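You operate a simulated robot arm through the tools that you are given. There is no shell and no other tool.

You run a simulated robot arm. Do the job below in one go: nothing can be reset, and whatever is moved stays where it is left.

TASK
Stir 2 spoons from the cream tin into the curd.
Fine: all on the counter under the window; curd in the white bowl; the tin's lid goes back on, the spoon back to its spot; spill nothing. Set down upright: spoon.

It is judged by the outcome, as a careful person would: the job done as asked, and still so three seconds after it is handed in. It fails if anything else is knocked over, pushed out of place, dropped, spilled or broken. Lids that push on must go on centred and level and be pressed home; caps that screw on are set level and turned clockwise until they are tight.

THE ROBOT
A 7-joint arm with a two-finger parallel gripper, fixed in place. Base frame: the origin is at the foot of the arm, x ahead of it, y to its left, z up; the work surface is at about z = 0.84. Lengths are in m, angles in rad, forces in N, time in s.
With the tool pointing down near the work surface it reaches from about 0.3 to 0.7 m from the base axis. Its first joint turns from -1.152 to 1.152 rad. Payload 1.57 kg.
Tool frame: the origin (TCP) lies between the finger pads and is the grasp point; the fingertips stand 0.03 m ahead of it; z points along the fingers, y is the line along which they close. Largest opening 0.11 m; finger width 0.024, thickness 0.012; the body of the gripper, 0.048 by 0.112 m, starts 0.078 m behind the TCP.
Orientation is that of the tool frame in the base frame, as [roll, pitch, yaw] about the fixed x, y, z axes, in that order (R = Rz(yaw) Ry(pitch) Rx(roll)). With the fingers straight down and closing along the base's y, the tool's x points along the base's -x, its y along +y and its z along -z.

THE INTERFACE
- The arm moves only by the tool play_rows. Its argument "moves" is a list of rows, each a list of 7 numbers: the opening in per cent of the stroke, from 0 (shut) to 100 (fully open), then the shift along the tool's x, y, z in units of 25 mm (1.0 is 25 mm), then the turn, a rotation vector about the tool's x, y, z in units of 4 degrees (1.0 is 4 degrees). In form: [[fingers, tx, ty, tz, wx, wy, wz], ...]. A call has 1 to 20 rows; each row shifts and turns the commanded pose from where the row before left it, along the tool's axes as they then stand. A call with a number of a shift or a turn outside -1 to 1 is refused whole. A row lasts 0.2 s, in which the tool goes at most 0.05 m and 0.15 rad; a call with a longer step from one row to the next is refused whole, and so is a gripper value outside its range. Where a pose cannot be reached the arm comes as near as it can. A force on the tool above 40 N (or 10 N above the force at the start of the call, whichever is more), or a blocked arm, ends the call early, and 0.2 s more pass. Each finger travels about 0.108 m/s and halts on what it meets, pressing with about 43 N; the grip force reading is that of the motor and also rises with nothing between the fingers. The clock runs only during rows and for 0.2 s after the last one: add rows that do not move to give the fingers time. The reply holds the time, the measured pose of the TCP, the force on the tool along the base axes, the opening and the grip force, in the units named above and with some noise, with the torque about the TCP (base axes, N m) and any sound that the robot's microphone picked up.
- Cameras (640 x 400 px; columns grow to the right, rows downward): "scene" is fixed at [0.1797, -0.4173, 1.3899]; the picture's right is [0.54, -0.84, 0.00], its down [-0.59, -0.38, -0.71] and it looks along [0.60, 0.38, -0.70] (base axes); focal length 225 px, centre (320, 200). "wrist" rides on the gripper at [0.07, 0.016, -0.141] in the tool frame; the picture's right is [-0.23, 0.97, 0.00], its down [-0.86, -0.20, -0.48] and it looks along [-0.47, -0.11, 0.88] (tool axes); focal length 222 px, centre (320, 200). There is no depth. A picture from a camera that has moved, and an enlarged one, comes with that camera's place and axes in the base frame and with its lens.
- capture(camera): a new picture of that camera. No time passes.
- zoom(camera, box): a new picture of the part [left, top, right, bottom] of that camera's present view, enlarged. No time passes.
- hand_in(): hands the job in; it is judged then, once.

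Places have to be worked out from the pictures, the camera data and where the tool is seen. Open the gripper and draw the arm clear of the work before you hand the job in, unless the task says otherwise.

The tools are called after ">>>" as a command line: name --pt "numbers of a row" for each row, then --argument value for the rest, lists and objects as JSON in quotes. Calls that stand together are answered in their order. play_rows: Moves the arm, as the interface text tells. Its arguments: {"type":"object","properties":{"moves":{"type":"array","items":{"type":"array","items":{"type":"number"}}}},"required":["moves"]} The other tools are called the same way: capture (camera) takes a picture; zoom (camera, box) takes an enlarged picture of a part of a camera's view; hand_in () hands the job in.

At the start:

```text
time: 0.0
ee_pos: [0.4179, -0.2412, 1.2022]
tcp_rot: [3.14, -0.001, -3.14]
contact_force: [0.1, 0.0, 0.6]
wrist_torque: [0.01, 0.02, 0.0]
grip_width: 0.11
grip_force: 0.1
```

scene: 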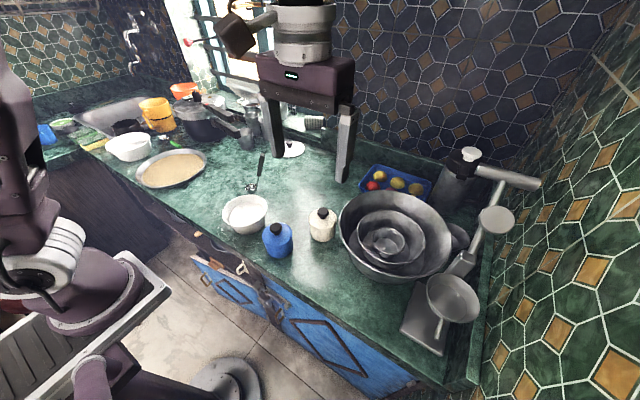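
wrist: 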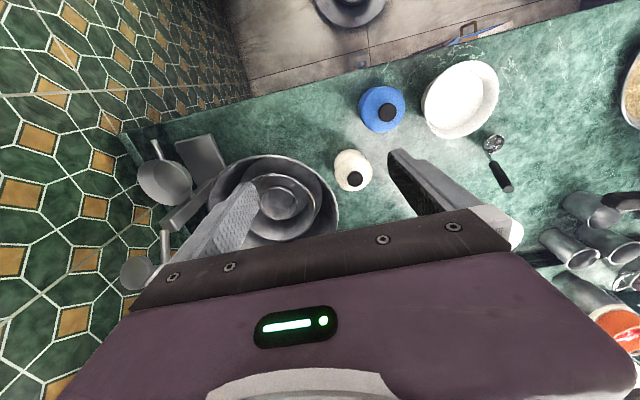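

I see a white bowl, a blue tin and a cream tin (both with black knobs), and a spoon lying (or hanging) near the bowl. I'll take enlarged views first.

>>> zoom --camera "scene" --box '[200, 140, 360, 270]'

>>> zoom --camera "wrist" --box '[320, 40, 540, 220]'

>>> zoom --camera "scene" --box '[30, 60, 330, 240]'

```text
3.08 times, centred on (280, 205) of scene
camera zoom: at [0.1797, -0.4173, 1.3899], right [0.54, -0.84, 0.0], down [-0.59, -0.38, -0.71], along [0.6, 0.38, -0.7], focal length 692 px, centre (443, 185)
```

zoom: 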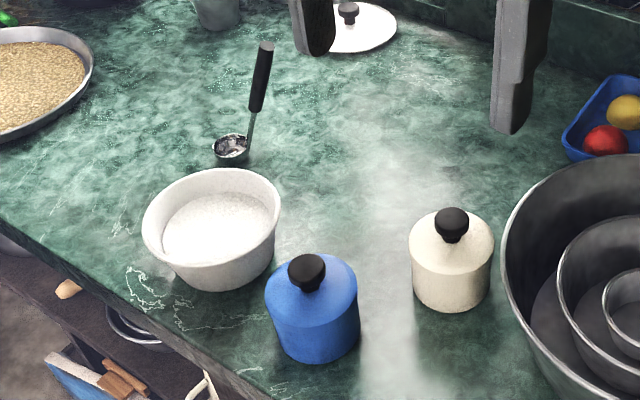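

```text
2.22 times, centred on (430, 130) of wrist
camera zoom: at [0.3487, -0.2266, 1.3418], right [0.23, 0.97, 0.0], down [0.86, -0.2, 0.48], along [0.47, -0.11, -0.88], focal length 494 px, centre (76, 356)
```

zoom: 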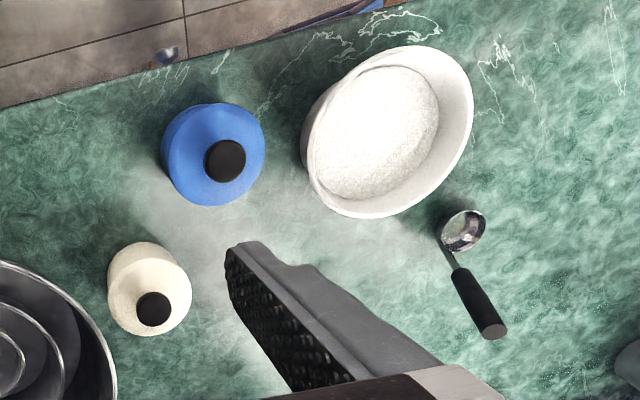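

```text
2.13 times, centred on (180, 150) of scene
camera zoom: at [0.1797, -0.4173, 1.3899], right [0.54, -0.84, 0.0], down [-0.59, -0.38, -0.71], along [0.6, 0.38, -0.7], focal length 480 px, centre (619, 307)
```

zoom: 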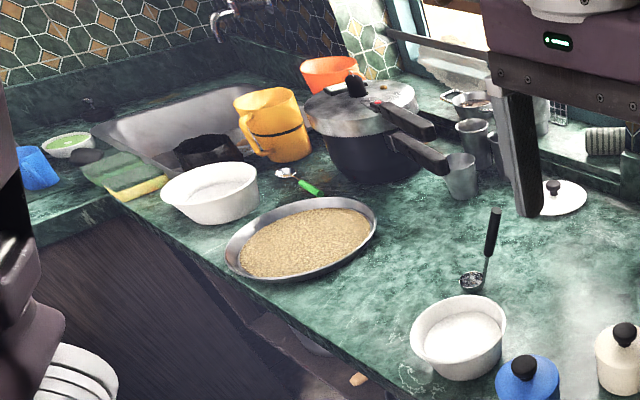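

The spoon seems to have its bowl near (0.56, 0.12) with a handle that leans upward; the cream tin is near (0.53, -0.20) and the curd bowl near (0.45, 0.02). I move the gripper at its present height toward +y to get a second viewpoint for triangulation.

>>> play_rows --pt "100 0 1 0 0 0 0" --pt "100 0 1 0 0 0 0" --pt "100 0 1 0 0 0 0" --pt "100 0 1 0 0 0 0" --pt "100 0 1 0 0 0 0" --pt "100 0 1 0 0 0 0" --pt "100 0 1 0 0 0 0" --pt "100 0 1 0 0 0 0" --pt "100 0 0 0 0 0 0"

>>> capture --camera "wrist"

>>> capture --camera "scene"

```text
time: 2.0
ee_pos: [0.4182, -0.0396, 1.2014]
tcp_rot: [-3.141, 0.001, 3.141]
contact_force: [-0.3, 0.0, -0.1]
wrist_torque: [0.01, -0.04, -0.01]
grip_width: 0.1098
grip_force: 0.1
```

```text
taken
camera wrist: at [0.3489, -0.0251, 1.3418], right [0.23, 0.97, 0.0], down [0.85, -0.2, 0.48], along [0.47, -0.11, -0.88], focal length 222 px, centre (320, 200)
```

wrist: 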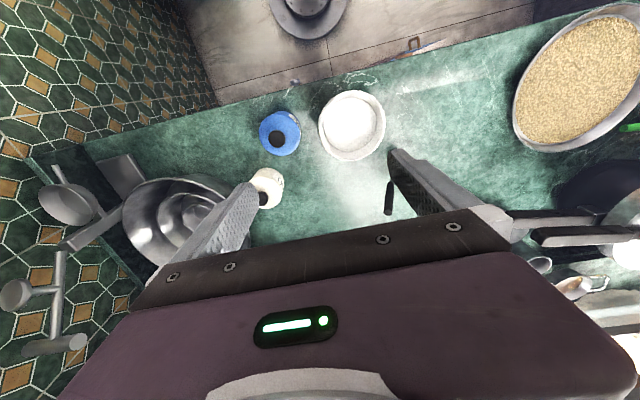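

```text
taken
```

scene: 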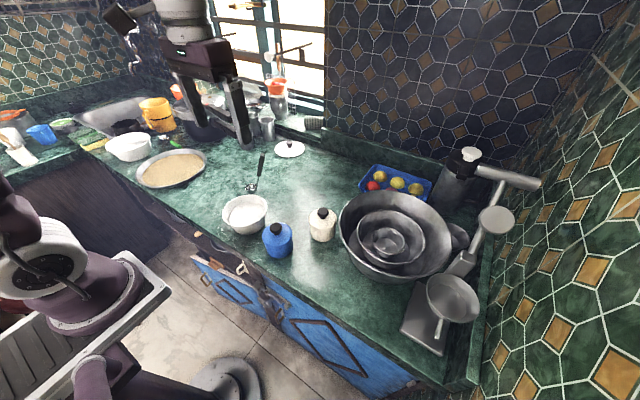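

One finger hides the spoon's bowl. I zoom in on this part of the view.

>>> zoom --camera "wrist" --box '[230, 70, 430, 230]'

>>> zoom --camera "scene" --box '[210, 130, 350, 260]'

```text
2.50 times, centred on (330, 150) of wrist
camera zoom: at [0.3489, -0.0251, 1.3418], right [0.23, 0.97, 0.0], down [0.85, -0.2, 0.48], along [0.47, -0.11, -0.88], focal length 555 px, centre (295, 325)
```

zoom: 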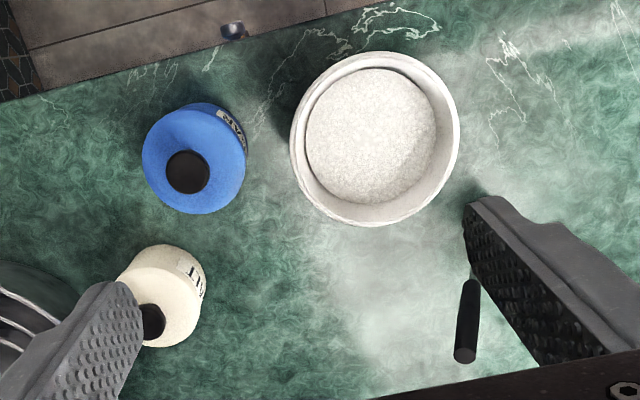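

```text
3.08 times, centred on (280, 195) of scene
camera zoom: at [0.1797, -0.4173, 1.3899], right [0.54, -0.84, 0.0], down [-0.59, -0.38, -0.71], along [0.6, 0.38, -0.7], focal length 692 px, centre (443, 215)
```

zoom: 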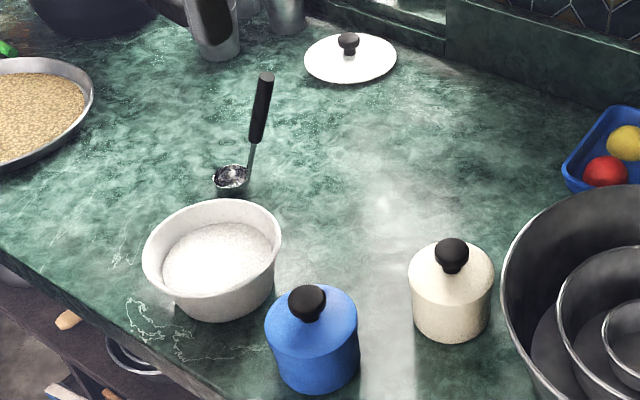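

From two viewpoints the spoon is a small ladle: its bowl stands at about (0.56, 0.12, 0.85) and its handle rises toward -y to about (0.58, 0.044, 1.007). The tins have labels on their +y side, so I yaw the tool by 90° at height so that the wrist camera looks toward -y; the fingers then also close along x, as I need them for the spoon.

>>> play_rows --pt "60 0 0 0 0 0 1" --pt "60 0 0 0 0 0 1" --pt "60 0 0 0 0 0 1" --pt "60 0 0 0 0 0 1" --pt "60 0 0 0 0 0 1" --pt "60 0 0 0 0 0 1" --pt "60 0 0 0 0 0 1" --pt "60 0 0 0 0 0 1" --pt "60 0 0 0 0 0 1" --pt "60 0 0 0 0 0 1" --pt "60 0 0 0 0 0 1" --pt "60 0 0 0 0 0 1" --pt "60 0 0 0 0 0 1" --pt "60 0 0 0 0 0 1" --pt "60 0 0 0 0 0 1" --pt "60 0 0 0 0 0 1" --pt "60 0 0 0 0 0 1" --pt "60 0 0 0 0 0 1" --pt "60 0 0 0 0 0 1" --pt "60 0 0 0 0 0 1"

>>> capture --camera "wrist"

```text
time: 6.2
ee_pos: [0.4175, -0.0419, 1.2014]
tcp_rot: [-3.141, 0.0, 1.746]
contact_force: [0.0, -0.2, -0.1]
wrist_torque: [0.01, 0.01, 0.0]
grip_width: 0.0659
grip_force: 0.1
```

```text
taken
camera wrist: at [0.4221, 0.0288, 1.3417], right [1.0, -0.06, 0.0], down [-0.05, -0.88, 0.48], along [-0.03, -0.48, -0.88], focal length 222 px, centre (320, 200)
```

wrist: 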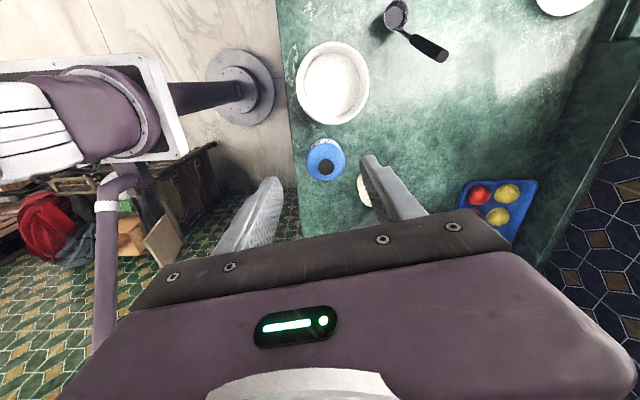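

The zoom renders with real detail, so I can stay high: I finish the yaw to 90°, shift toward +y and tilt about 20° so the camera sees the label side of the tins.

>>> play_rows --pt "100 0 0 0 0 0 0.85" --pt "100 0 0 0 0 0 0.85" --pt "100 0 0 0 0 0 0.8" --pt "100 1 0.2 0 0 0 0" --pt "100 1 0.2 0 0 0 0" --pt "100 1 0.2 0 0 0 0" --pt "100 1 0.2 0 0 0 0" --pt "100 1 0.2 0 0 0 0" --pt "100 1 0.2 0 0 0 0" --pt "100 1 0.2 0 0 0 0" --pt "100 1 0.2 0 0 0 0" --pt "100 1 0.2 0 0 0 0" --pt "100 0 0 0 0 -1 0" --pt "100 0 0 0 0 -1 0" --pt "100 0 0 0 0 -1 0" --pt "100 0 0 0 0 -1 0" --pt "100 0 0 0 0 -1 0" --pt "100 0 0 0 0 0 0"

>>> capture --camera "wrist"

```text
time: 10.0
ee_pos: [0.4628, 0.1837, 1.2016]
tcp_rot: [3.141, 0.351, 1.57]
contact_force: [0.3, 0.9, 0.1]
wrist_torque: [-0.03, 0.03, 0.0]
grip_width: 0.1097
grip_force: 0.1
```

```text
taken
camera wrist: at [0.4793, 0.2962, 1.3087], right [0.97, -0.21, 0.08], down [-0.2, -0.64, 0.74], along [-0.11, -0.74, -0.66], focal length 222 px, centre (320, 200)
```

wrist: 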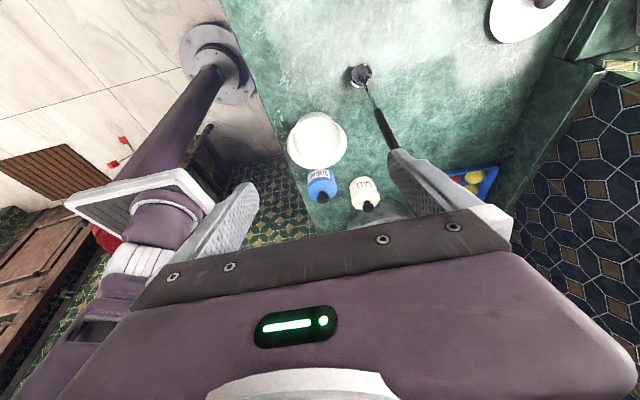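

The labels now face the camera; I zoom in on both tins and on the spoon.

>>> zoom --camera "wrist" --box '[290, 155, 400, 225]'

>>> zoom --camera "wrist" --box '[330, 50, 430, 170]'

```text
5.71 times, centred on (345, 190) of wrist
camera zoom: at [0.4793, 0.2962, 1.3087], right [0.97, -0.21, 0.08], down [-0.2, -0.64, 0.74], along [-0.11, -0.74, -0.66], focal length 1269 px, centre (177, 257)
```

zoom: 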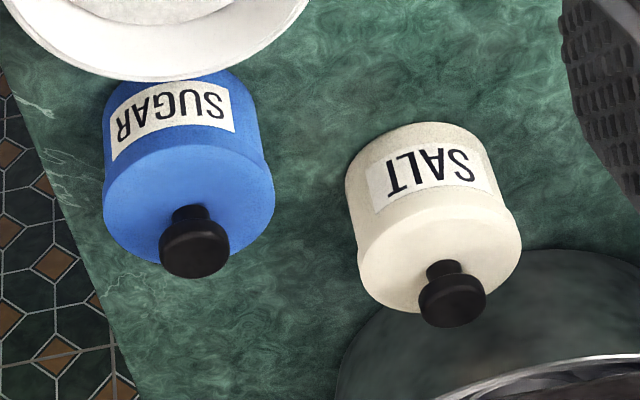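

```text
3.33 times, centred on (380, 110) of wrist
camera zoom: at [0.4793, 0.2962, 1.3087], right [0.97, -0.21, 0.08], down [-0.2, -0.64, 0.74], along [-0.11, -0.74, -0.66], focal length 740 px, centre (120, 500)
```

zoom: 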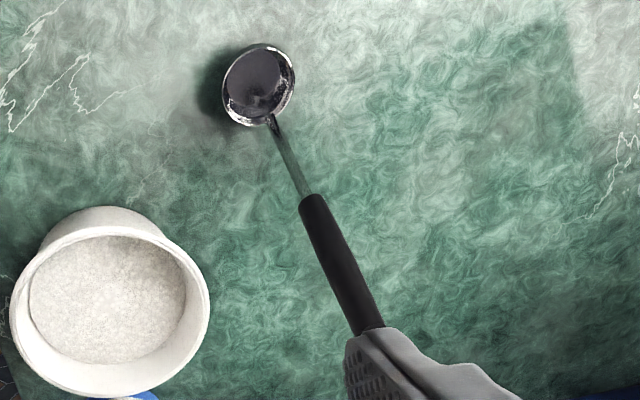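

The cream tin is labelled SALT and the blue one SUGAR; the job names the cream tin by its colour, so I use that one. Its knob top triangulates to about (0.537, -0.200, 0.934). Now I zoom the fixed camera on the spoon and the tins for exact geometry.

>>> zoom --camera "scene" --box '[235, 145, 285, 200]'

>>> zoom --camera "scene" --box '[295, 200, 350, 250]'

>>> zoom --camera "scene" --box '[210, 180, 300, 265]'

```text
7.27 times, centred on (260, 172) of scene
camera zoom: at [0.1797, -0.4173, 1.3899], right [0.54, -0.84, 0.0], down [-0.59, -0.38, -0.71], along [0.6, 0.38, -0.7], focal length 1635 px, centre (756, 400)
```

zoom: 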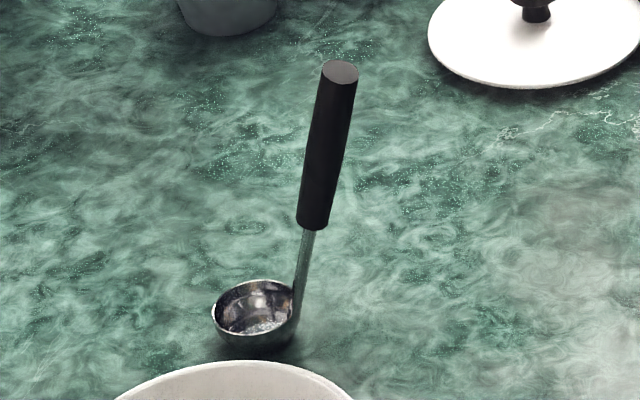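

```text
8.00 times, centred on (322, 225) of scene
camera zoom: at [0.1797, -0.4173, 1.3899], right [0.54, -0.84, 0.0], down [-0.59, -0.38, -0.71], along [0.6, 0.38, -0.7], focal length 1799 px, centre (300, 0)
```

zoom: 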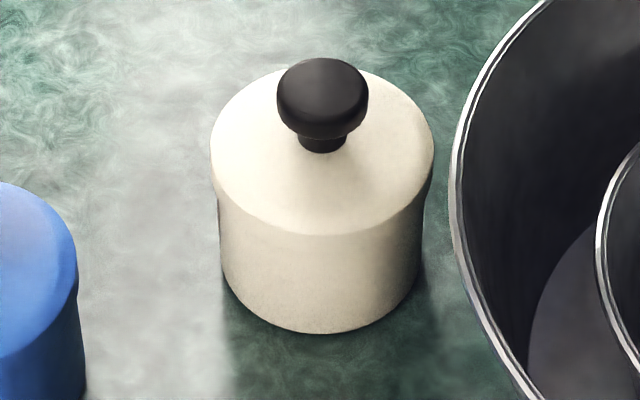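

```text
4.71 times, centred on (255, 222) of scene
camera zoom: at [0.1797, -0.4173, 1.3899], right [0.54, -0.84, 0.0], down [-0.59, -0.38, -0.71], along [0.6, 0.38, -0.7], focal length 1058 px, centre (626, 94)
```

zoom: 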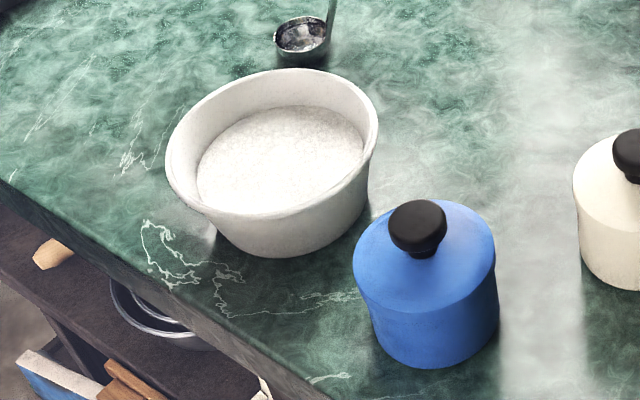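

The lid top is at about z = 0.903 with the knob cap up to about 0.936. The ladle rim is level at about (0.557, 0.118, 0.857), and the handle leans 20° toward -y with its top at (0.578, 0.044, 1.007). I take the lid off first: undo the tilt, then travel above the cream tin at full height.

>>> play_rows --pt "60 0 0 0 0 1 0" --pt "60 0 0 0 0 1 0" --pt "60 0 0 0 0 1 0" --pt "60 0 0 0 0 1 0" --pt "60 0 0 0 0 1 0" --pt "60 -1 0.2 0 0 0 0" --pt "60 -1 0.2 0 0 0 0" --pt "60 -1 0.2 0 0 0 0" --pt "60 -1 0.2 0 0 0 0" --pt "60 -1 0.2 0 0 0 0" --pt "60 -1 0.2 0 0 0 0" --pt "60 -1 0.2 0 0 0 0" --pt "60 -1 0.2 0 0 0 0" --pt "60 -1 0.2 0 0 0 0" --pt "60 -1 0.2 0 0 0 0" --pt "60 -1 0.2 0 0 0 0" --pt "60 -1 0.2 0 0 0 0" --pt "60 -1 0.2 0 0 0 0" --pt "60 -1 0.2 0 0 0 0" --pt "60 -1 0.2 0 0 0 0"

>>> capture --camera "wrist"

>>> capture --camera "scene"

```text
time: 14.2
ee_pos: [0.5381, -0.1923, 1.2022]
tcp_rot: [-3.141, 0.001, 1.57]
contact_force: [-0.5, -1.2, -0.4]
wrist_torque: [0.01, 0.02, 0.04]
grip_width: 0.066
grip_force: 0.0
```

```text
taken
camera wrist: at [0.5548, -0.1236, 1.3422], right [0.97, -0.23, 0.0], down [-0.2, -0.86, 0.48], along [-0.11, -0.47, -0.88], focal length 222 px, centre (320, 200)
```

wrist: 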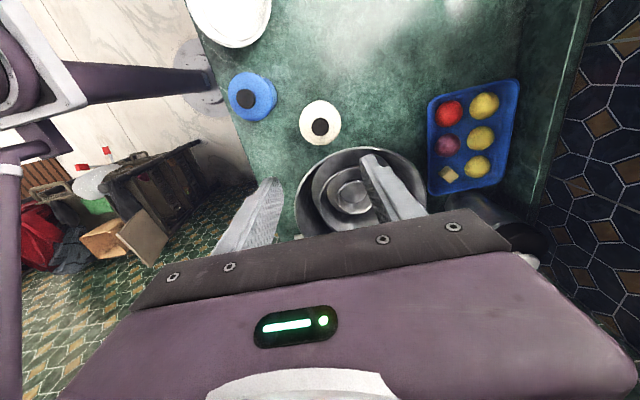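

```text
taken
```

scene: 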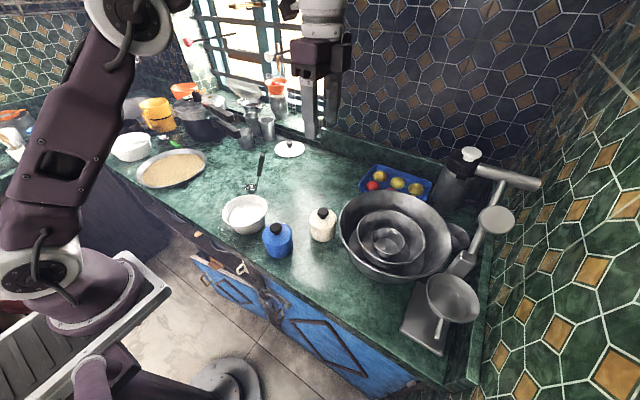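

The tool now stands above the cream tin. I zoom on the knob from above for its exact centre and to see the clearance to the pan.

>>> zoom --camera "wrist" --box '[270, 80, 390, 220]'

```text
2.86 times, centred on (330, 150) of wrist
camera zoom: at [0.5548, -0.1236, 1.3422], right [0.97, -0.23, 0.0], down [-0.2, -0.86, 0.48], along [-0.11, -0.47, -0.88], focal length 635 px, centre (291, 343)
```

zoom: 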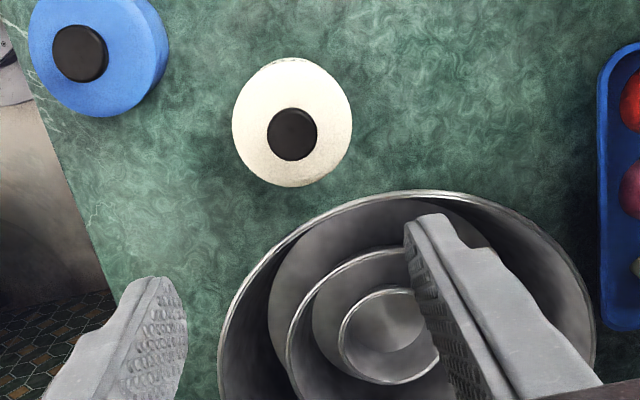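

The knob centre is at about (0.538, -0.198). I shift 6 mm toward -y, descend to just above the knob and look again before going around it.

>>> play_rows --pt "60 -0.23 0 1 0 0 0" --pt "60 0 0 1 0 0 0" --pt "60 0 0 1 0 0 0" --pt "60 0 0 1 0 0 0" --pt "60 0 0 1 0 0 0" --pt "60 0 0 1 0 0 0" --pt "60 0 0 1 0 0 0" --pt "60 0 0 1 0 0 0" --pt "60 0 0 0.5 0 0 0" --pt "60 0 0 0 0 0 0"

>>> capture --camera "wrist"

>>> zoom --camera "scene" --box '[270, 160, 370, 260]'

```text
time: 16.4
ee_pos: [0.5375, -0.1977, 0.9885]
tcp_rot: [-3.14, 0.0, 1.572]
contact_force: [-0.5, 0.2, 0.3]
wrist_torque: [0.0, 0.0, -0.03]
grip_width: 0.0661
grip_force: 0.1
```

```text
taken
camera wrist: at [0.5547, -0.129, 1.1283], right [0.97, -0.23, 0.0], down [-0.2, -0.85, 0.48], along [-0.11, -0.47, -0.88], focal length 222 px, centre (320, 200)
```

wrist: 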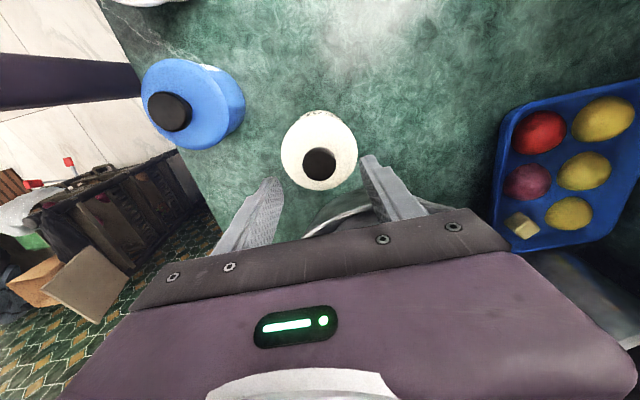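

```text
4.00 times, centred on (320, 210) of scene
camera zoom: at [0.1797, -0.4173, 1.3899], right [0.54, -0.84, 0.0], down [-0.59, -0.38, -0.71], along [0.6, 0.38, -0.7], focal length 899 px, centre (320, 160)
```

zoom: 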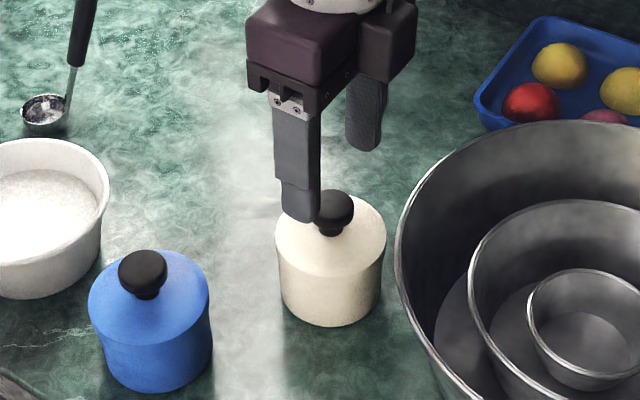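

The knob is between the fingers, within about 2 mm of centred. I descend to TCP z ≈ 0.937 (tips just above the lid) and close on the knob.

>>> play_rows --pt "60 0.04 0.02 0.7 0 0 0" --pt "60 0 0 0.7 0 0 0" --pt "60 0 0 0.6 0 0 0" --pt "60 0 0 0 0 0 0" --pt "40 0 0 0 0 0 0" --pt "25 0 0 0 0 0 0" --pt "10 0 0 0 0 0 0" --pt "0 0 0 0 0 0 0" --pt "0 0 0 0 0 0 0"

>>> zoom --camera "scene" --box '[270, 160, 370, 260]'

>>> capture --camera "wrist"

```text
time: 18.4
ee_pos: [0.5393, -0.1984, 0.9392]
tcp_rot: [-3.139, 0.001, 1.572]
contact_force: [0.6, -0.4, 0.6]
wrist_torque: [-0.02, 0.04, -0.03]
grip_width: 0.0302
grip_force: 39.1
heard: snap
```

```text
4.00 times, centred on (320, 210) of scene
camera zoom: at [0.1797, -0.4173, 1.3899], right [0.54, -0.84, 0.0], down [-0.59, -0.38, -0.71], along [0.6, 0.38, -0.7], focal length 899 px, centre (320, 160)
```

zoom: 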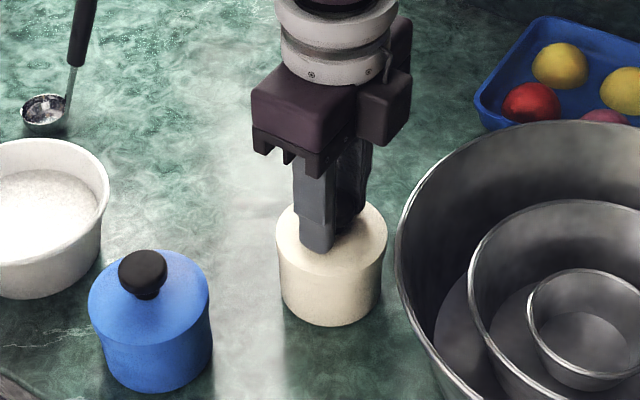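

```text
taken
camera wrist: at [0.5552, -0.1292, 1.0792], right [0.97, -0.23, 0.0], down [-0.2, -0.86, 0.48], along [-0.11, -0.47, -0.88], focal length 222 px, centre (320, 200)
```

wrist: 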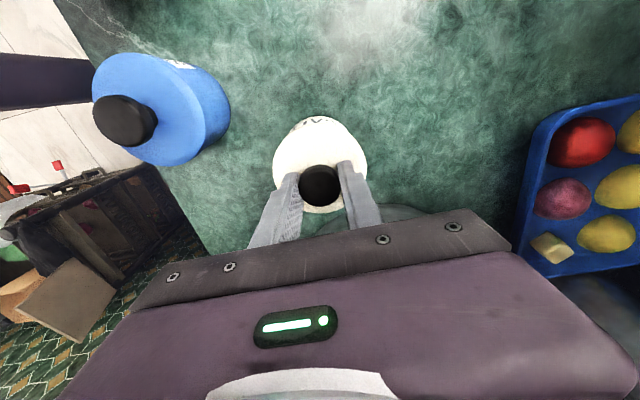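

The fingers hold the knob (0.030 m) and a snap was heard, which suggests a push-on lid that may have come loose. I lift slowly and watch whether the tin stays down.

>>> play_rows --pt "0 0 0 -0.1 0 0 0" --pt "0 0 0 -0.15 0 0 0" --pt "0 0 0 -0.15 0 0 0" --pt "0 0 0 -0.2 0 0 0" --pt "0 0 0 0 0 0 0"

>>> zoom --camera "scene" --box '[270, 160, 370, 260]'

```text
time: 19.6
ee_pos: [0.5378, -0.1963, 0.9538]
tcp_rot: [3.142, 0.002, 1.571]
contact_force: [-0.2, 0.1, -0.4]
wrist_torque: [0.01, 0.01, 0.02]
grip_width: 0.0302
grip_force: 40.0
```

```text
4.00 times, centred on (320, 210) of scene
camera zoom: at [0.1797, -0.4173, 1.3899], right [0.54, -0.84, 0.0], down [-0.59, -0.38, -0.71], along [0.6, 0.38, -0.7], focal length 899 px, centre (320, 160)
```

zoom: 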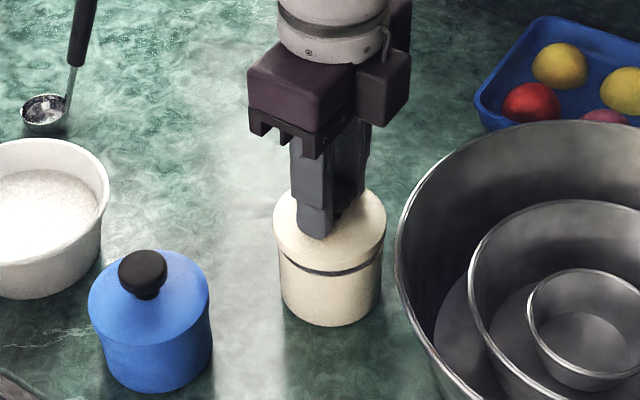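

The lid separates and the tin stays put, so it is a push-on lid. I raise it well clear and look at the open tin.

>>> play_rows --pt "0 0 0 -0.4 0 0 0" --pt "0 0 0 -0.6 0 0 0" --pt "0 0 0 -1 0 0 0" --pt "0 0 0 -1 0 0 0" --pt "0 0 0 -1 0 0 0" --pt "0 0 0 -1 0 0 0" --pt "0 0 0 0 0 0 0"

>>> zoom --camera "scene" --box '[280, 130, 370, 260]'

>>> capture --camera "wrist"

```text
time: 21.2
ee_pos: [0.5416, -0.1949, 1.0791]
tcp_rot: [3.14, 0.001, 1.57]
contact_force: [0.6, -0.2, 0.1]
wrist_torque: [-0.02, 0.01, 0.06]
grip_width: 0.03
grip_force: 39.9
```

```text
3.08 times, centred on (325, 195) of scene
camera zoom: at [0.1797, -0.4173, 1.3899], right [0.54, -0.84, 0.0], down [-0.59, -0.38, -0.71], along [0.6, 0.38, -0.7], focal length 692 px, centre (305, 215)
```

zoom: 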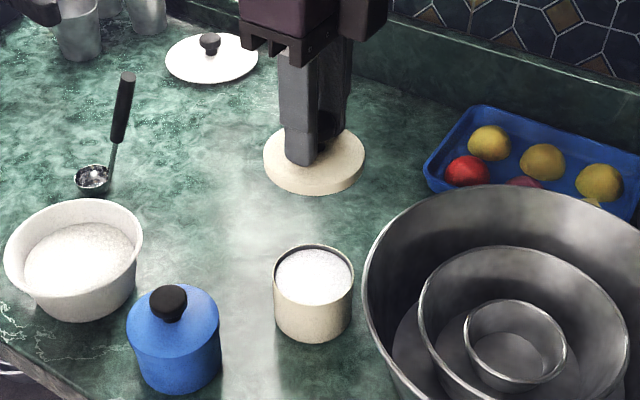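

```text
taken
camera wrist: at [0.5564, -0.1276, 1.2192], right [0.97, -0.23, 0.0], down [-0.2, -0.85, 0.48], along [-0.11, -0.47, -0.88], focal length 222 px, centre (320, 200)
```

wrist: 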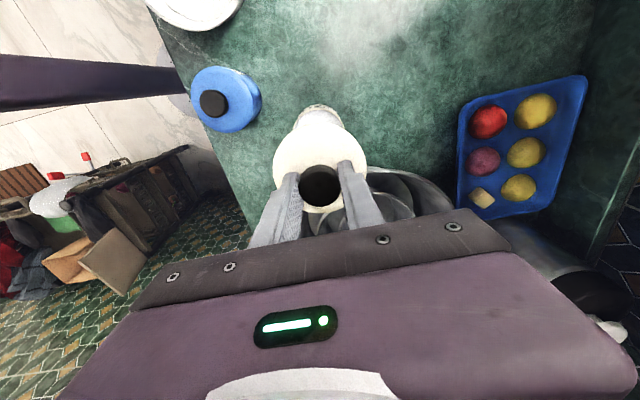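

The tin is open and filled with white salt to about 1 cm below its rim (rim z ≈ 0.899). I carry the lid to the free counter area at about (0.62, -0.10) and lower it close to the surface.

>>> play_rows --pt "0 0.5 0.42 0 0 0 0" --pt "0 0.8 0.7 0 0 0 0" --pt "0 0.9 0.7 0 0 0 0" --pt "0 0.9 0.7 0 0 0 0" --pt "0 0.8 0.7 0 0 0 0" --pt "0 0 0 0.7 0 0 0" --pt "0 0 0 1 0 0 0" --pt "0 0 0 1 0 0 0" --pt "0 0 0 1 0 0 0" --pt "0 0 0 1 0 0 0" --pt "0 0 0 1 0 0 0" --pt "0 0 0 1 0 0 0" --pt "0 0 0 0 0 0 0"

>>> zoom --camera "scene" --box '[270, 120, 380, 220]'

>>> capture --camera "wrist"

```text
time: 24.0
ee_pos: [0.6183, -0.0975, 0.9112]
tcp_rot: [3.141, 0.001, 1.573]
contact_force: [0.3, 0.0, 0.2]
wrist_torque: [-0.04, -0.03, 0.03]
grip_width: 0.0302
grip_force: 39.2
```

```text
4.00 times, centred on (325, 170) of scene
camera zoom: at [0.1797, -0.4173, 1.3899], right [0.54, -0.84, 0.0], down [-0.59, -0.38, -0.71], along [0.6, 0.38, -0.7], focal length 899 px, centre (300, 320)
```

zoom: 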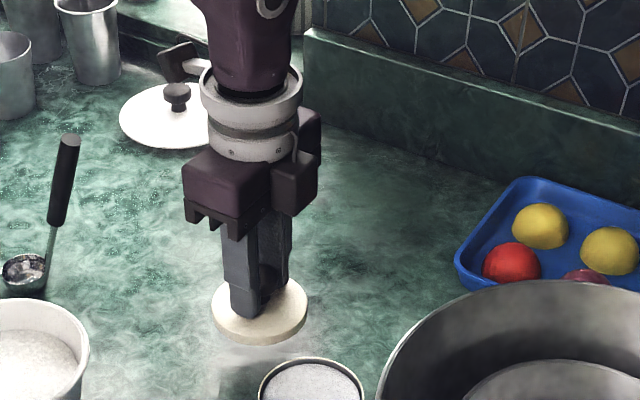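

```text
taken
camera wrist: at [0.6351, -0.0287, 1.0517], right [0.97, -0.23, 0.0], down [-0.2, -0.86, 0.48], along [-0.11, -0.47, -0.88], focal length 222 px, centre (320, 200)
```

wrist: 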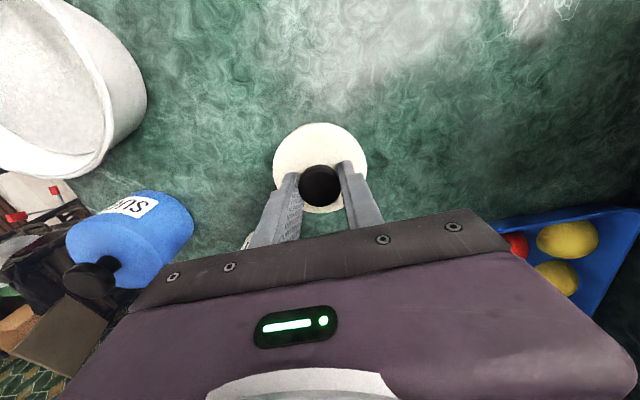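

The lid hovers a little above the counter. I lower it in small steps, watching the vertical force for contact.

>>> play_rows --pt "0 0 0 0.15 0 0 0" --pt "0 0 0 0.15 0 0 0" --pt "0 0 0 0.15 0 0 0" --pt "0 0 0 0.1 0 0 0" --pt "0 0 0 0 0 0 0"

>>> zoom --camera "scene" --box '[300, 160, 360, 220]'

```text
time: 25.2
ee_pos: [0.6185, -0.0976, 0.8974]
tcp_rot: [-3.141, 0.002, 1.57]
contact_force: [-0.4, -0.5, -0.6]
wrist_torque: [0.01, 0.02, -0.02]
grip_width: 0.0303
grip_force: 40.4
```

```text
6.67 times, centred on (330, 190) of scene
camera zoom: at [0.1797, -0.4173, 1.3899], right [0.54, -0.84, 0.0], down [-0.59, -0.38, -0.71], along [0.6, 0.38, -0.7], focal length 1499 px, centre (253, 267)
```

zoom: 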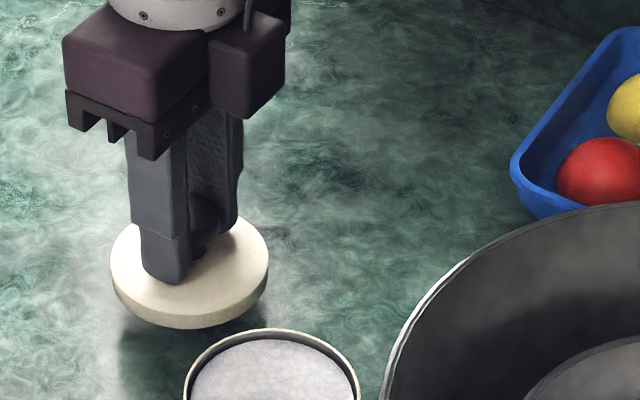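

Still a small gap (the shadow is offset and there is no force). I keep lowering in 2 mm steps.

>>> play_rows --pt "0 0 0 0.08 0 0 0" --pt "0 0 0 0.08 0 0 0" --pt "0 0 0 0.08 0 0 0" --pt "0 0 0 0 0 0 0"

>>> zoom --camera "scene" --box '[300, 160, 360, 220]'

```text
time: 26.2
ee_pos: [0.6192, -0.0979, 0.8917]
tcp_rot: [3.141, -0.001, 1.571]
contact_force: [1.1, 0.2, -0.6]
wrist_torque: [0.01, 0.05, -0.01]
grip_width: 0.0302
grip_force: 39.6
```

```text
6.67 times, centred on (330, 190) of scene
camera zoom: at [0.1797, -0.4173, 1.3899], right [0.54, -0.84, 0.0], down [-0.59, -0.38, -0.71], along [0.6, 0.38, -0.7], focal length 1499 px, centre (253, 267)
```

zoom: 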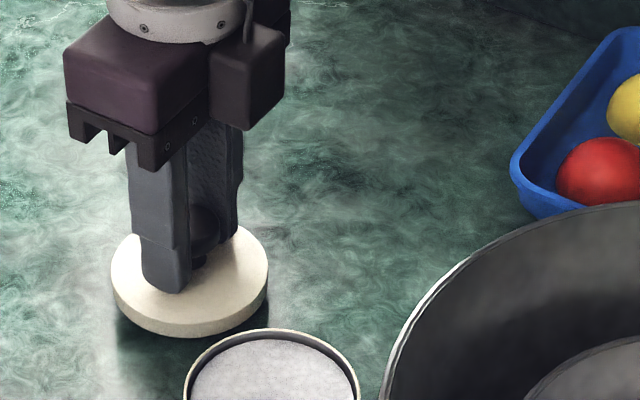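

By projection the lid's lower edge is about 2–3 mm above the counter. I go down in 1 mm steps.

>>> play_rows --pt "0 0 0 0.05 0 0 0" --pt "0 0 0 0.05 0 0 0" --pt "0 0 0 0 0 0 0"

>>> zoom --camera "scene" --box '[300, 160, 360, 220]'

```text
time: 27.0
ee_pos: [0.6191, -0.0989, 0.8883]
tcp_rot: [3.141, -0.001, 1.571]
contact_force: [0.7, -0.2, -0.1]
wrist_torque: [0.02, 0.0, -0.02]
grip_width: 0.0302
grip_force: 39.8
```

```text
6.67 times, centred on (330, 190) of scene
camera zoom: at [0.1797, -0.4173, 1.3899], right [0.54, -0.84, 0.0], down [-0.59, -0.38, -0.71], along [0.6, 0.38, -0.7], focal length 1499 px, centre (253, 267)
```

zoom: 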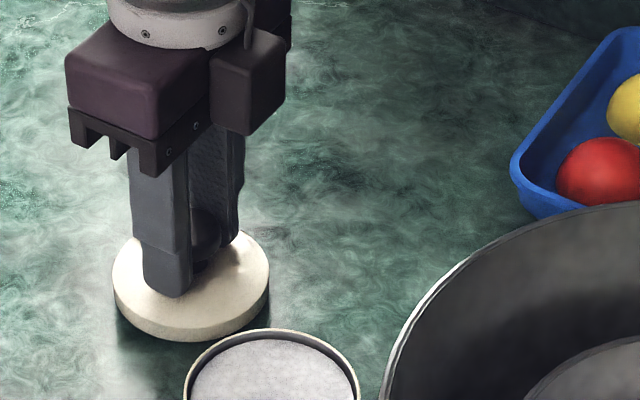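

Almost at the surface; still no force. I continue by 1 mm steps.

>>> play_rows --pt "0 0 0 0.04 0 0 0" --pt "0 0 0 0.04 0 0 0" --pt "0 0 0 0 0 0 0"

>>> zoom --camera "scene" --box '[300, 160, 360, 220]'

```text
time: 27.8
ee_pos: [0.6178, -0.0982, 0.8875]
tcp_rot: [3.14, -0.001, 1.57]
contact_force: [-0.1, 0.0, -0.5]
wrist_torque: [0.01, -0.01, 0.03]
grip_width: 0.03
grip_force: 38.9
```

```text
6.67 times, centred on (330, 190) of scene
camera zoom: at [0.1797, -0.4173, 1.3899], right [0.54, -0.84, 0.0], down [-0.59, -0.38, -0.71], along [0.6, 0.38, -0.7], focal length 1499 px, centre (253, 267)
```

zoom: 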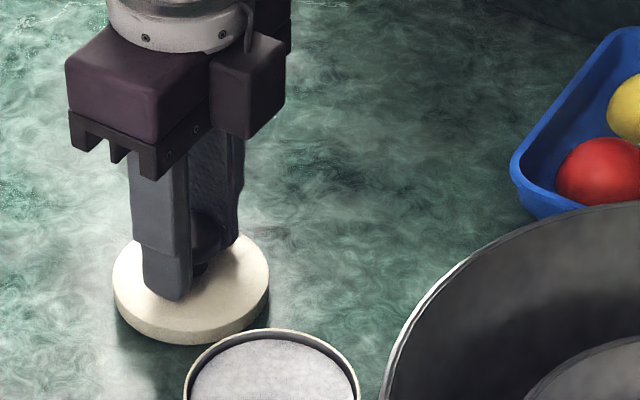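

>>> play_rows --pt "0 0 0 0.04 0 0 0" --pt "0 0 0 0.04 0 0 0" --pt "0 0 0 0 0 0 0"

>>> zoom --camera "scene" --box '[300, 160, 360, 220]'

```text
time: 28.6
ee_pos: [0.6185, -0.0982, 0.8863]
tcp_rot: [-3.141, 0.0, 1.57]
contact_force: [0.2, -0.3, 1.3]
wrist_torque: [-0.02, 0.01, 0.01]
grip_width: 0.0301
grip_force: 39.2
```

```text
6.67 times, centred on (330, 190) of scene
camera zoom: at [0.1797, -0.4173, 1.3899], right [0.54, -0.84, 0.0], down [-0.59, -0.38, -0.71], along [0.6, 0.38, -0.7], focal length 1499 px, centre (253, 267)
```

zoom: 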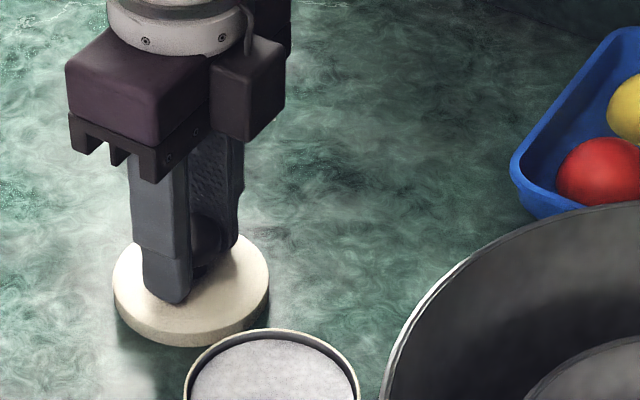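

The vertical force may be starting to rise (1.3 N). One more small step to confirm contact.

>>> play_rows --pt "0 0 0 0.04 0 0 0" --pt "0 0 0 0.04 0 0 0" --pt "0 0 0 0 0 0 0"

>>> zoom --camera "scene" --box '[300, 160, 360, 220]'

```text
time: 29.4
ee_pos: [0.6196, -0.0988, 0.8843]
tcp_rot: [3.138, 0.001, 1.569]
contact_force: [-8.0, 0.6, 33.5]
wrist_torque: [0.14, 0.33, 0.04]
grip_width: 0.0302
grip_force: 39.6
```

```text
6.67 times, centred on (330, 190) of scene
camera zoom: at [0.1788, -0.4172, 1.3901], right [0.54, -0.84, 0.0], down [-0.59, -0.38, -0.71], along [0.6, 0.38, -0.7], focal length 1499 px, centre (253, 267)
```

zoom: 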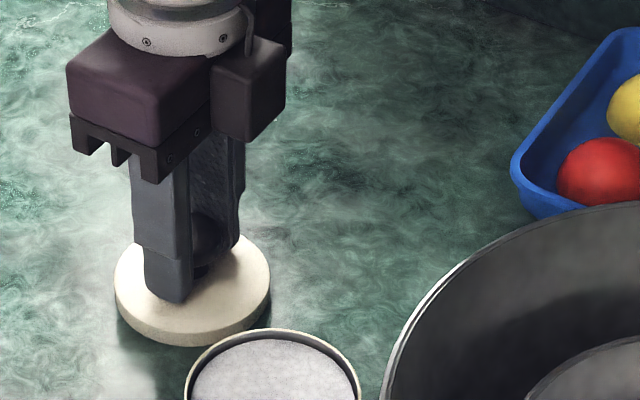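

Contact is firm now (33 N), so the lid is on the counter. I relieve the pressure by about 1 mm, open the fingers and rise straight up.

>>> play_rows --pt "0 0 0 -0.06 0 0 0" --pt "0 0 0 0 0 0 0" --pt "30 0 0 0 0 0 0" --pt "45 0 0 0 0 0 0" --pt "60 0 0 0 0 0 0" --pt "60 0 0 0 0 0 0" --pt "60 0 0 -0.5 0 0 0" --pt "60 0 0 -1 0 0 0" --pt "60 0 0 -1 0 0 0" --pt "60 0 0 -1 0 0 0" --pt "60 0 0 -1 0 0 0" --pt "60 0 0 -1 0 0 0" --pt "60 0 0 -1 0 0 0" --pt "60 0 0 -1 0 0 0" --pt "60 0 0 -1 0 0 0" --pt "60 0 0 -1 0 0 0" --pt "60 0 0 -1 0 0 0" --pt "60 0 0 0 0 0 0"

>>> capture --camera "wrist"

>>> zoom --camera "scene" --box '[200, 140, 360, 260]'

```text
time: 33.2
ee_pos: [0.6192, -0.097, 1.148]
tcp_rot: [-3.14, 0.0, 1.572]
contact_force: [-0.2, -0.4, -0.7]
wrist_torque: [0.0, 0.02, 0.03]
grip_width: 0.0659
grip_force: 0.0
```

```text
taken
camera wrist: at [0.6361, -0.0293, 1.2887], right [0.97, -0.23, 0.0], down [-0.2, -0.85, 0.48], along [-0.11, -0.47, -0.88], focal length 222 px, centre (320, 200)
```

wrist: 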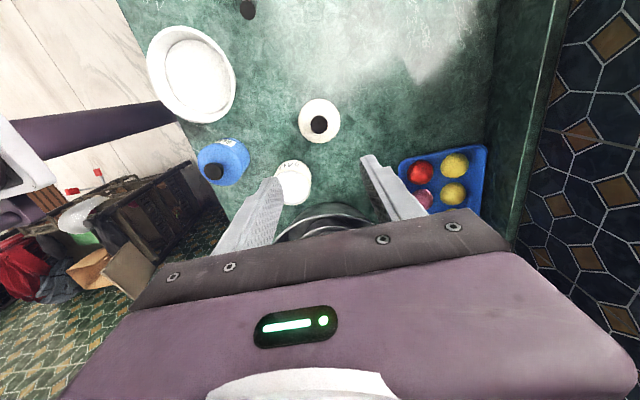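

```text
3.33 times, centred on (280, 200) of scene
camera zoom: at [0.1797, -0.4173, 1.3899], right [0.54, -0.84, 0.0], down [-0.59, -0.38, -0.71], along [0.6, 0.38, -0.7], focal length 749 px, centre (453, 200)
```

zoom: 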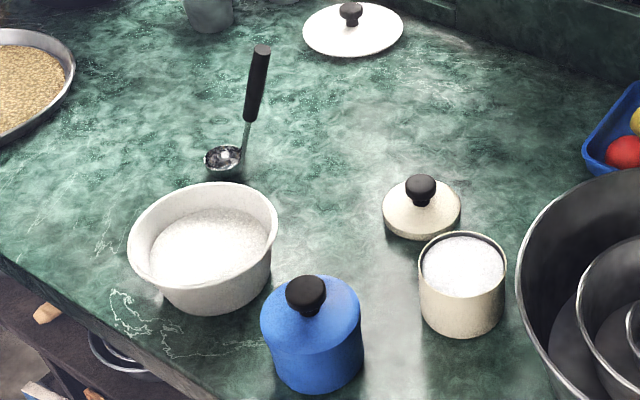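

The lid rests flat on the counter. Next the spoon: I move to a spot high above it to measure the handle's direction from overhead before choosing the grasp.

>>> play_rows --pt "60 0.9 -0.3 -0.6 0 0 0" --pt "60 1 -0.35 -0.6 0 0 0" --pt "60 1 -0.35 -0.6 0 0 0" --pt "60 1 -0.35 -0.3 0 0 0" --pt "60 1 -0.35 0 0 0 0" --pt "60 1 -0.3 0 0 0 0" --pt "60 0 0 0 0 0 0"

>>> capture --camera "wrist"

>>> zoom --camera "wrist" --box '[260, 40, 380, 180]'

```text
time: 34.8
ee_pos: [0.5704, 0.0479, 1.1996]
tcp_rot: [3.142, -0.001, 1.57]
contact_force: [0.6, -0.3, 0.7]
wrist_torque: [0.01, 0.0, 0.02]
grip_width: 0.0661
grip_force: 0.0
```

```text
taken
camera wrist: at [0.5854, 0.1163, 1.3396], right [0.97, -0.23, 0.0], down [-0.2, -0.85, 0.48], along [-0.11, -0.47, -0.88], focal length 222 px, centre (320, 200)
```

wrist: 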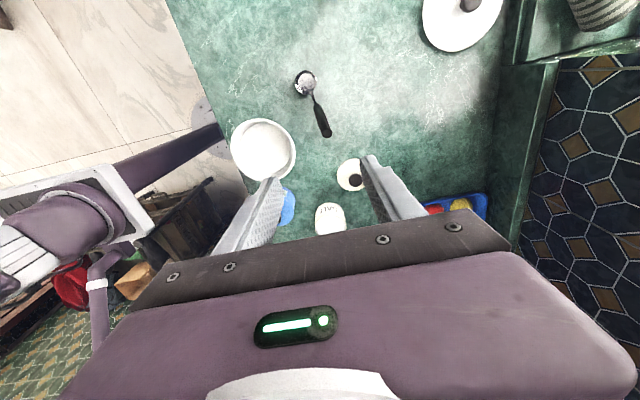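

```text
2.86 times, centred on (320, 110) of wrist
camera zoom: at [0.5854, 0.1163, 1.3396], right [0.97, -0.23, 0.0], down [-0.2, -0.85, 0.48], along [-0.11, -0.47, -0.88], focal length 635 px, centre (320, 457)
```

zoom: 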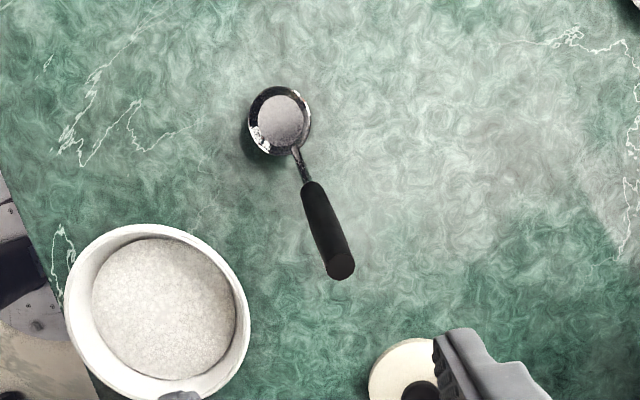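

The handle direction is confirmed at 16° from -y toward +x, with a 21° lean and its top at (0.579, 0.044, 1.006). I will grip near its top with the tool leaning about 38° (fingers closing perpendicular to the lean), which leaves a large turn available for pouring. First I take a pre-grasp pose well above it.

>>> play_rows --pt "60 -0.7 0.3 0.6 0 0 0" --pt "60 -0.7 0.3 0.8 0 0 0" --pt "60 -0.7 0.32 0.9 0 0 0" --pt "60 0 0 0.88 0 0 0" --pt "60 0 0 0 0 0 -1" --pt "60 0 0 0 0 0 -1" --pt "60 0 0 0 0 0 -1" --pt "60 0 0 0 0 0 -1" --pt "60 0 0 0 0 0.95 0" --pt "60 0 0 0 0 0.95 0" --pt "60 0 0 0 0 0.95 0" --pt "60 0 0 0 0 0.95 0" --pt "60 0 0 0 0 0.95 0" --pt "60 0 0 0 0 0.95 0" --pt "60 0 0 0 0 0.95 0" --pt "60 0 0 0 0 0.95 0" --pt "60 0 0 0 0 0.95 0" --pt "60 0 0 0 0 0.95 0" --pt "60 0 0 0 0 0 0"

>>> capture --camera "wrist"

>>> capture --camera "scene"

```text
time: 38.8
ee_pos: [0.5924, -0.0039, 1.1191]
tcp_rot: [3.141, -0.664, 1.85]
contact_force: [0.0, 0.5, -0.2]
wrist_torque: [0.0, -0.01, 0.02]
grip_width: 0.0662
grip_force: 0.0
```

```text
taken
camera wrist: at [0.6167, -0.0317, 1.2736], right [0.99, 0.1, -0.14], down [0.07, -0.99, -0.15], along [-0.15, 0.14, -0.98], focal length 222 px, centre (320, 200)
```

wrist: 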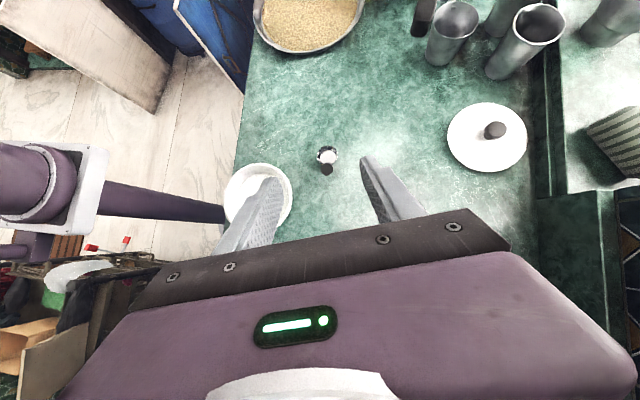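

```text
taken
```

scene: 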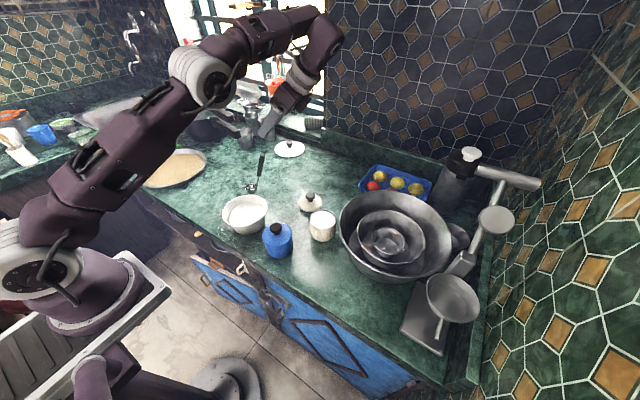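

The pose is as intended (pitch -38°, yaw 106°). I zoom to verify where the handle top lies relative to the tool before approaching.

>>> zoom --camera "wrist" --box '[280, 120, 380, 200]'

```text
5.00 times, centred on (330, 160) of wrist
camera zoom: at [0.6167, -0.0317, 1.2736], right [0.99, 0.1, -0.14], down [0.07, -0.99, -0.15], along [-0.15, 0.14, -0.98], focal length 1111 px, centre (270, 400)
```

zoom: 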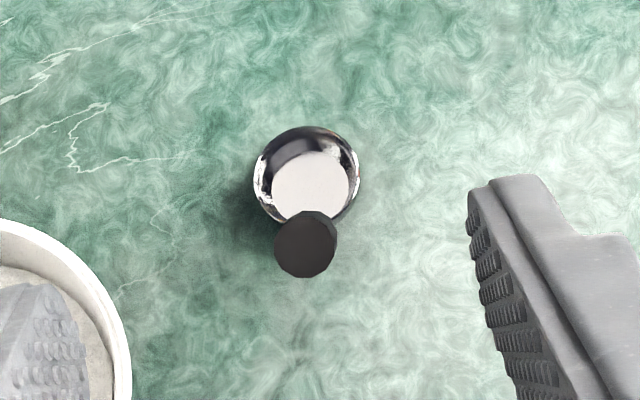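

The handle top is confirmed at (0.580, 0.045, 1.006). I line up along the tool's approach axis and go in most of the way, then check before closing.

>>> play_rows --pt "60 -0.78 0.02 0 0 0 0" --pt "60 -0.78 0.02 0 0 0 0" --pt "60 0 0 1 0 0 0" --pt "60 0 0 1 0 0 0" --pt "60 0 0 1 0 0 0" --pt "60 0 0 1 0 0 0" --pt "60 0 0 0 0 0 0"

>>> capture --camera "wrist"

>>> zoom --camera "scene" --box '[220, 120, 320, 200]'

```text
time: 40.4
ee_pos: [0.5848, 0.0259, 1.0173]
tcp_rot: [3.141, -0.664, 1.849]
contact_force: [0.5, 1.2, 0.0]
wrist_torque: [0.0, -0.01, 0.0]
grip_width: 0.0662
grip_force: 0.0
```

```text
taken
camera wrist: at [0.6093, -0.0021, 1.1704], right [0.99, 0.1, -0.14], down [0.07, -0.99, -0.15], along [-0.15, 0.14, -0.98], focal length 222 px, centre (320, 200)
```

wrist: 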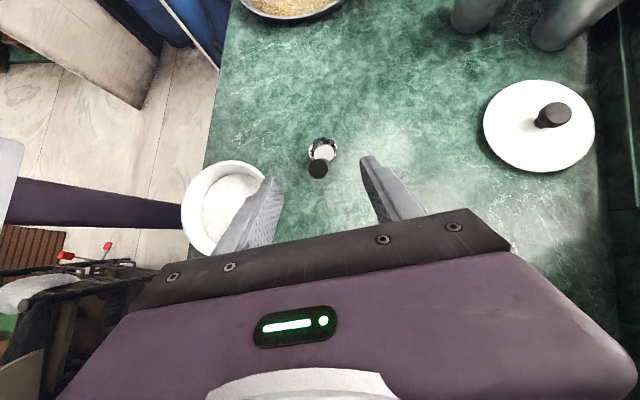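

```text
5.00 times, centred on (270, 160) of scene
camera zoom: at [0.1797, -0.4173, 1.3899], right [0.54, -0.84, 0.0], down [-0.59, -0.38, -0.71], along [0.6, 0.38, -0.7], focal length 1124 px, centre (570, 400)
```

zoom: 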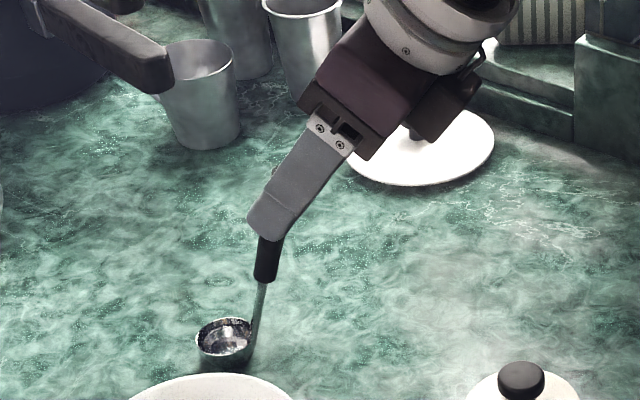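

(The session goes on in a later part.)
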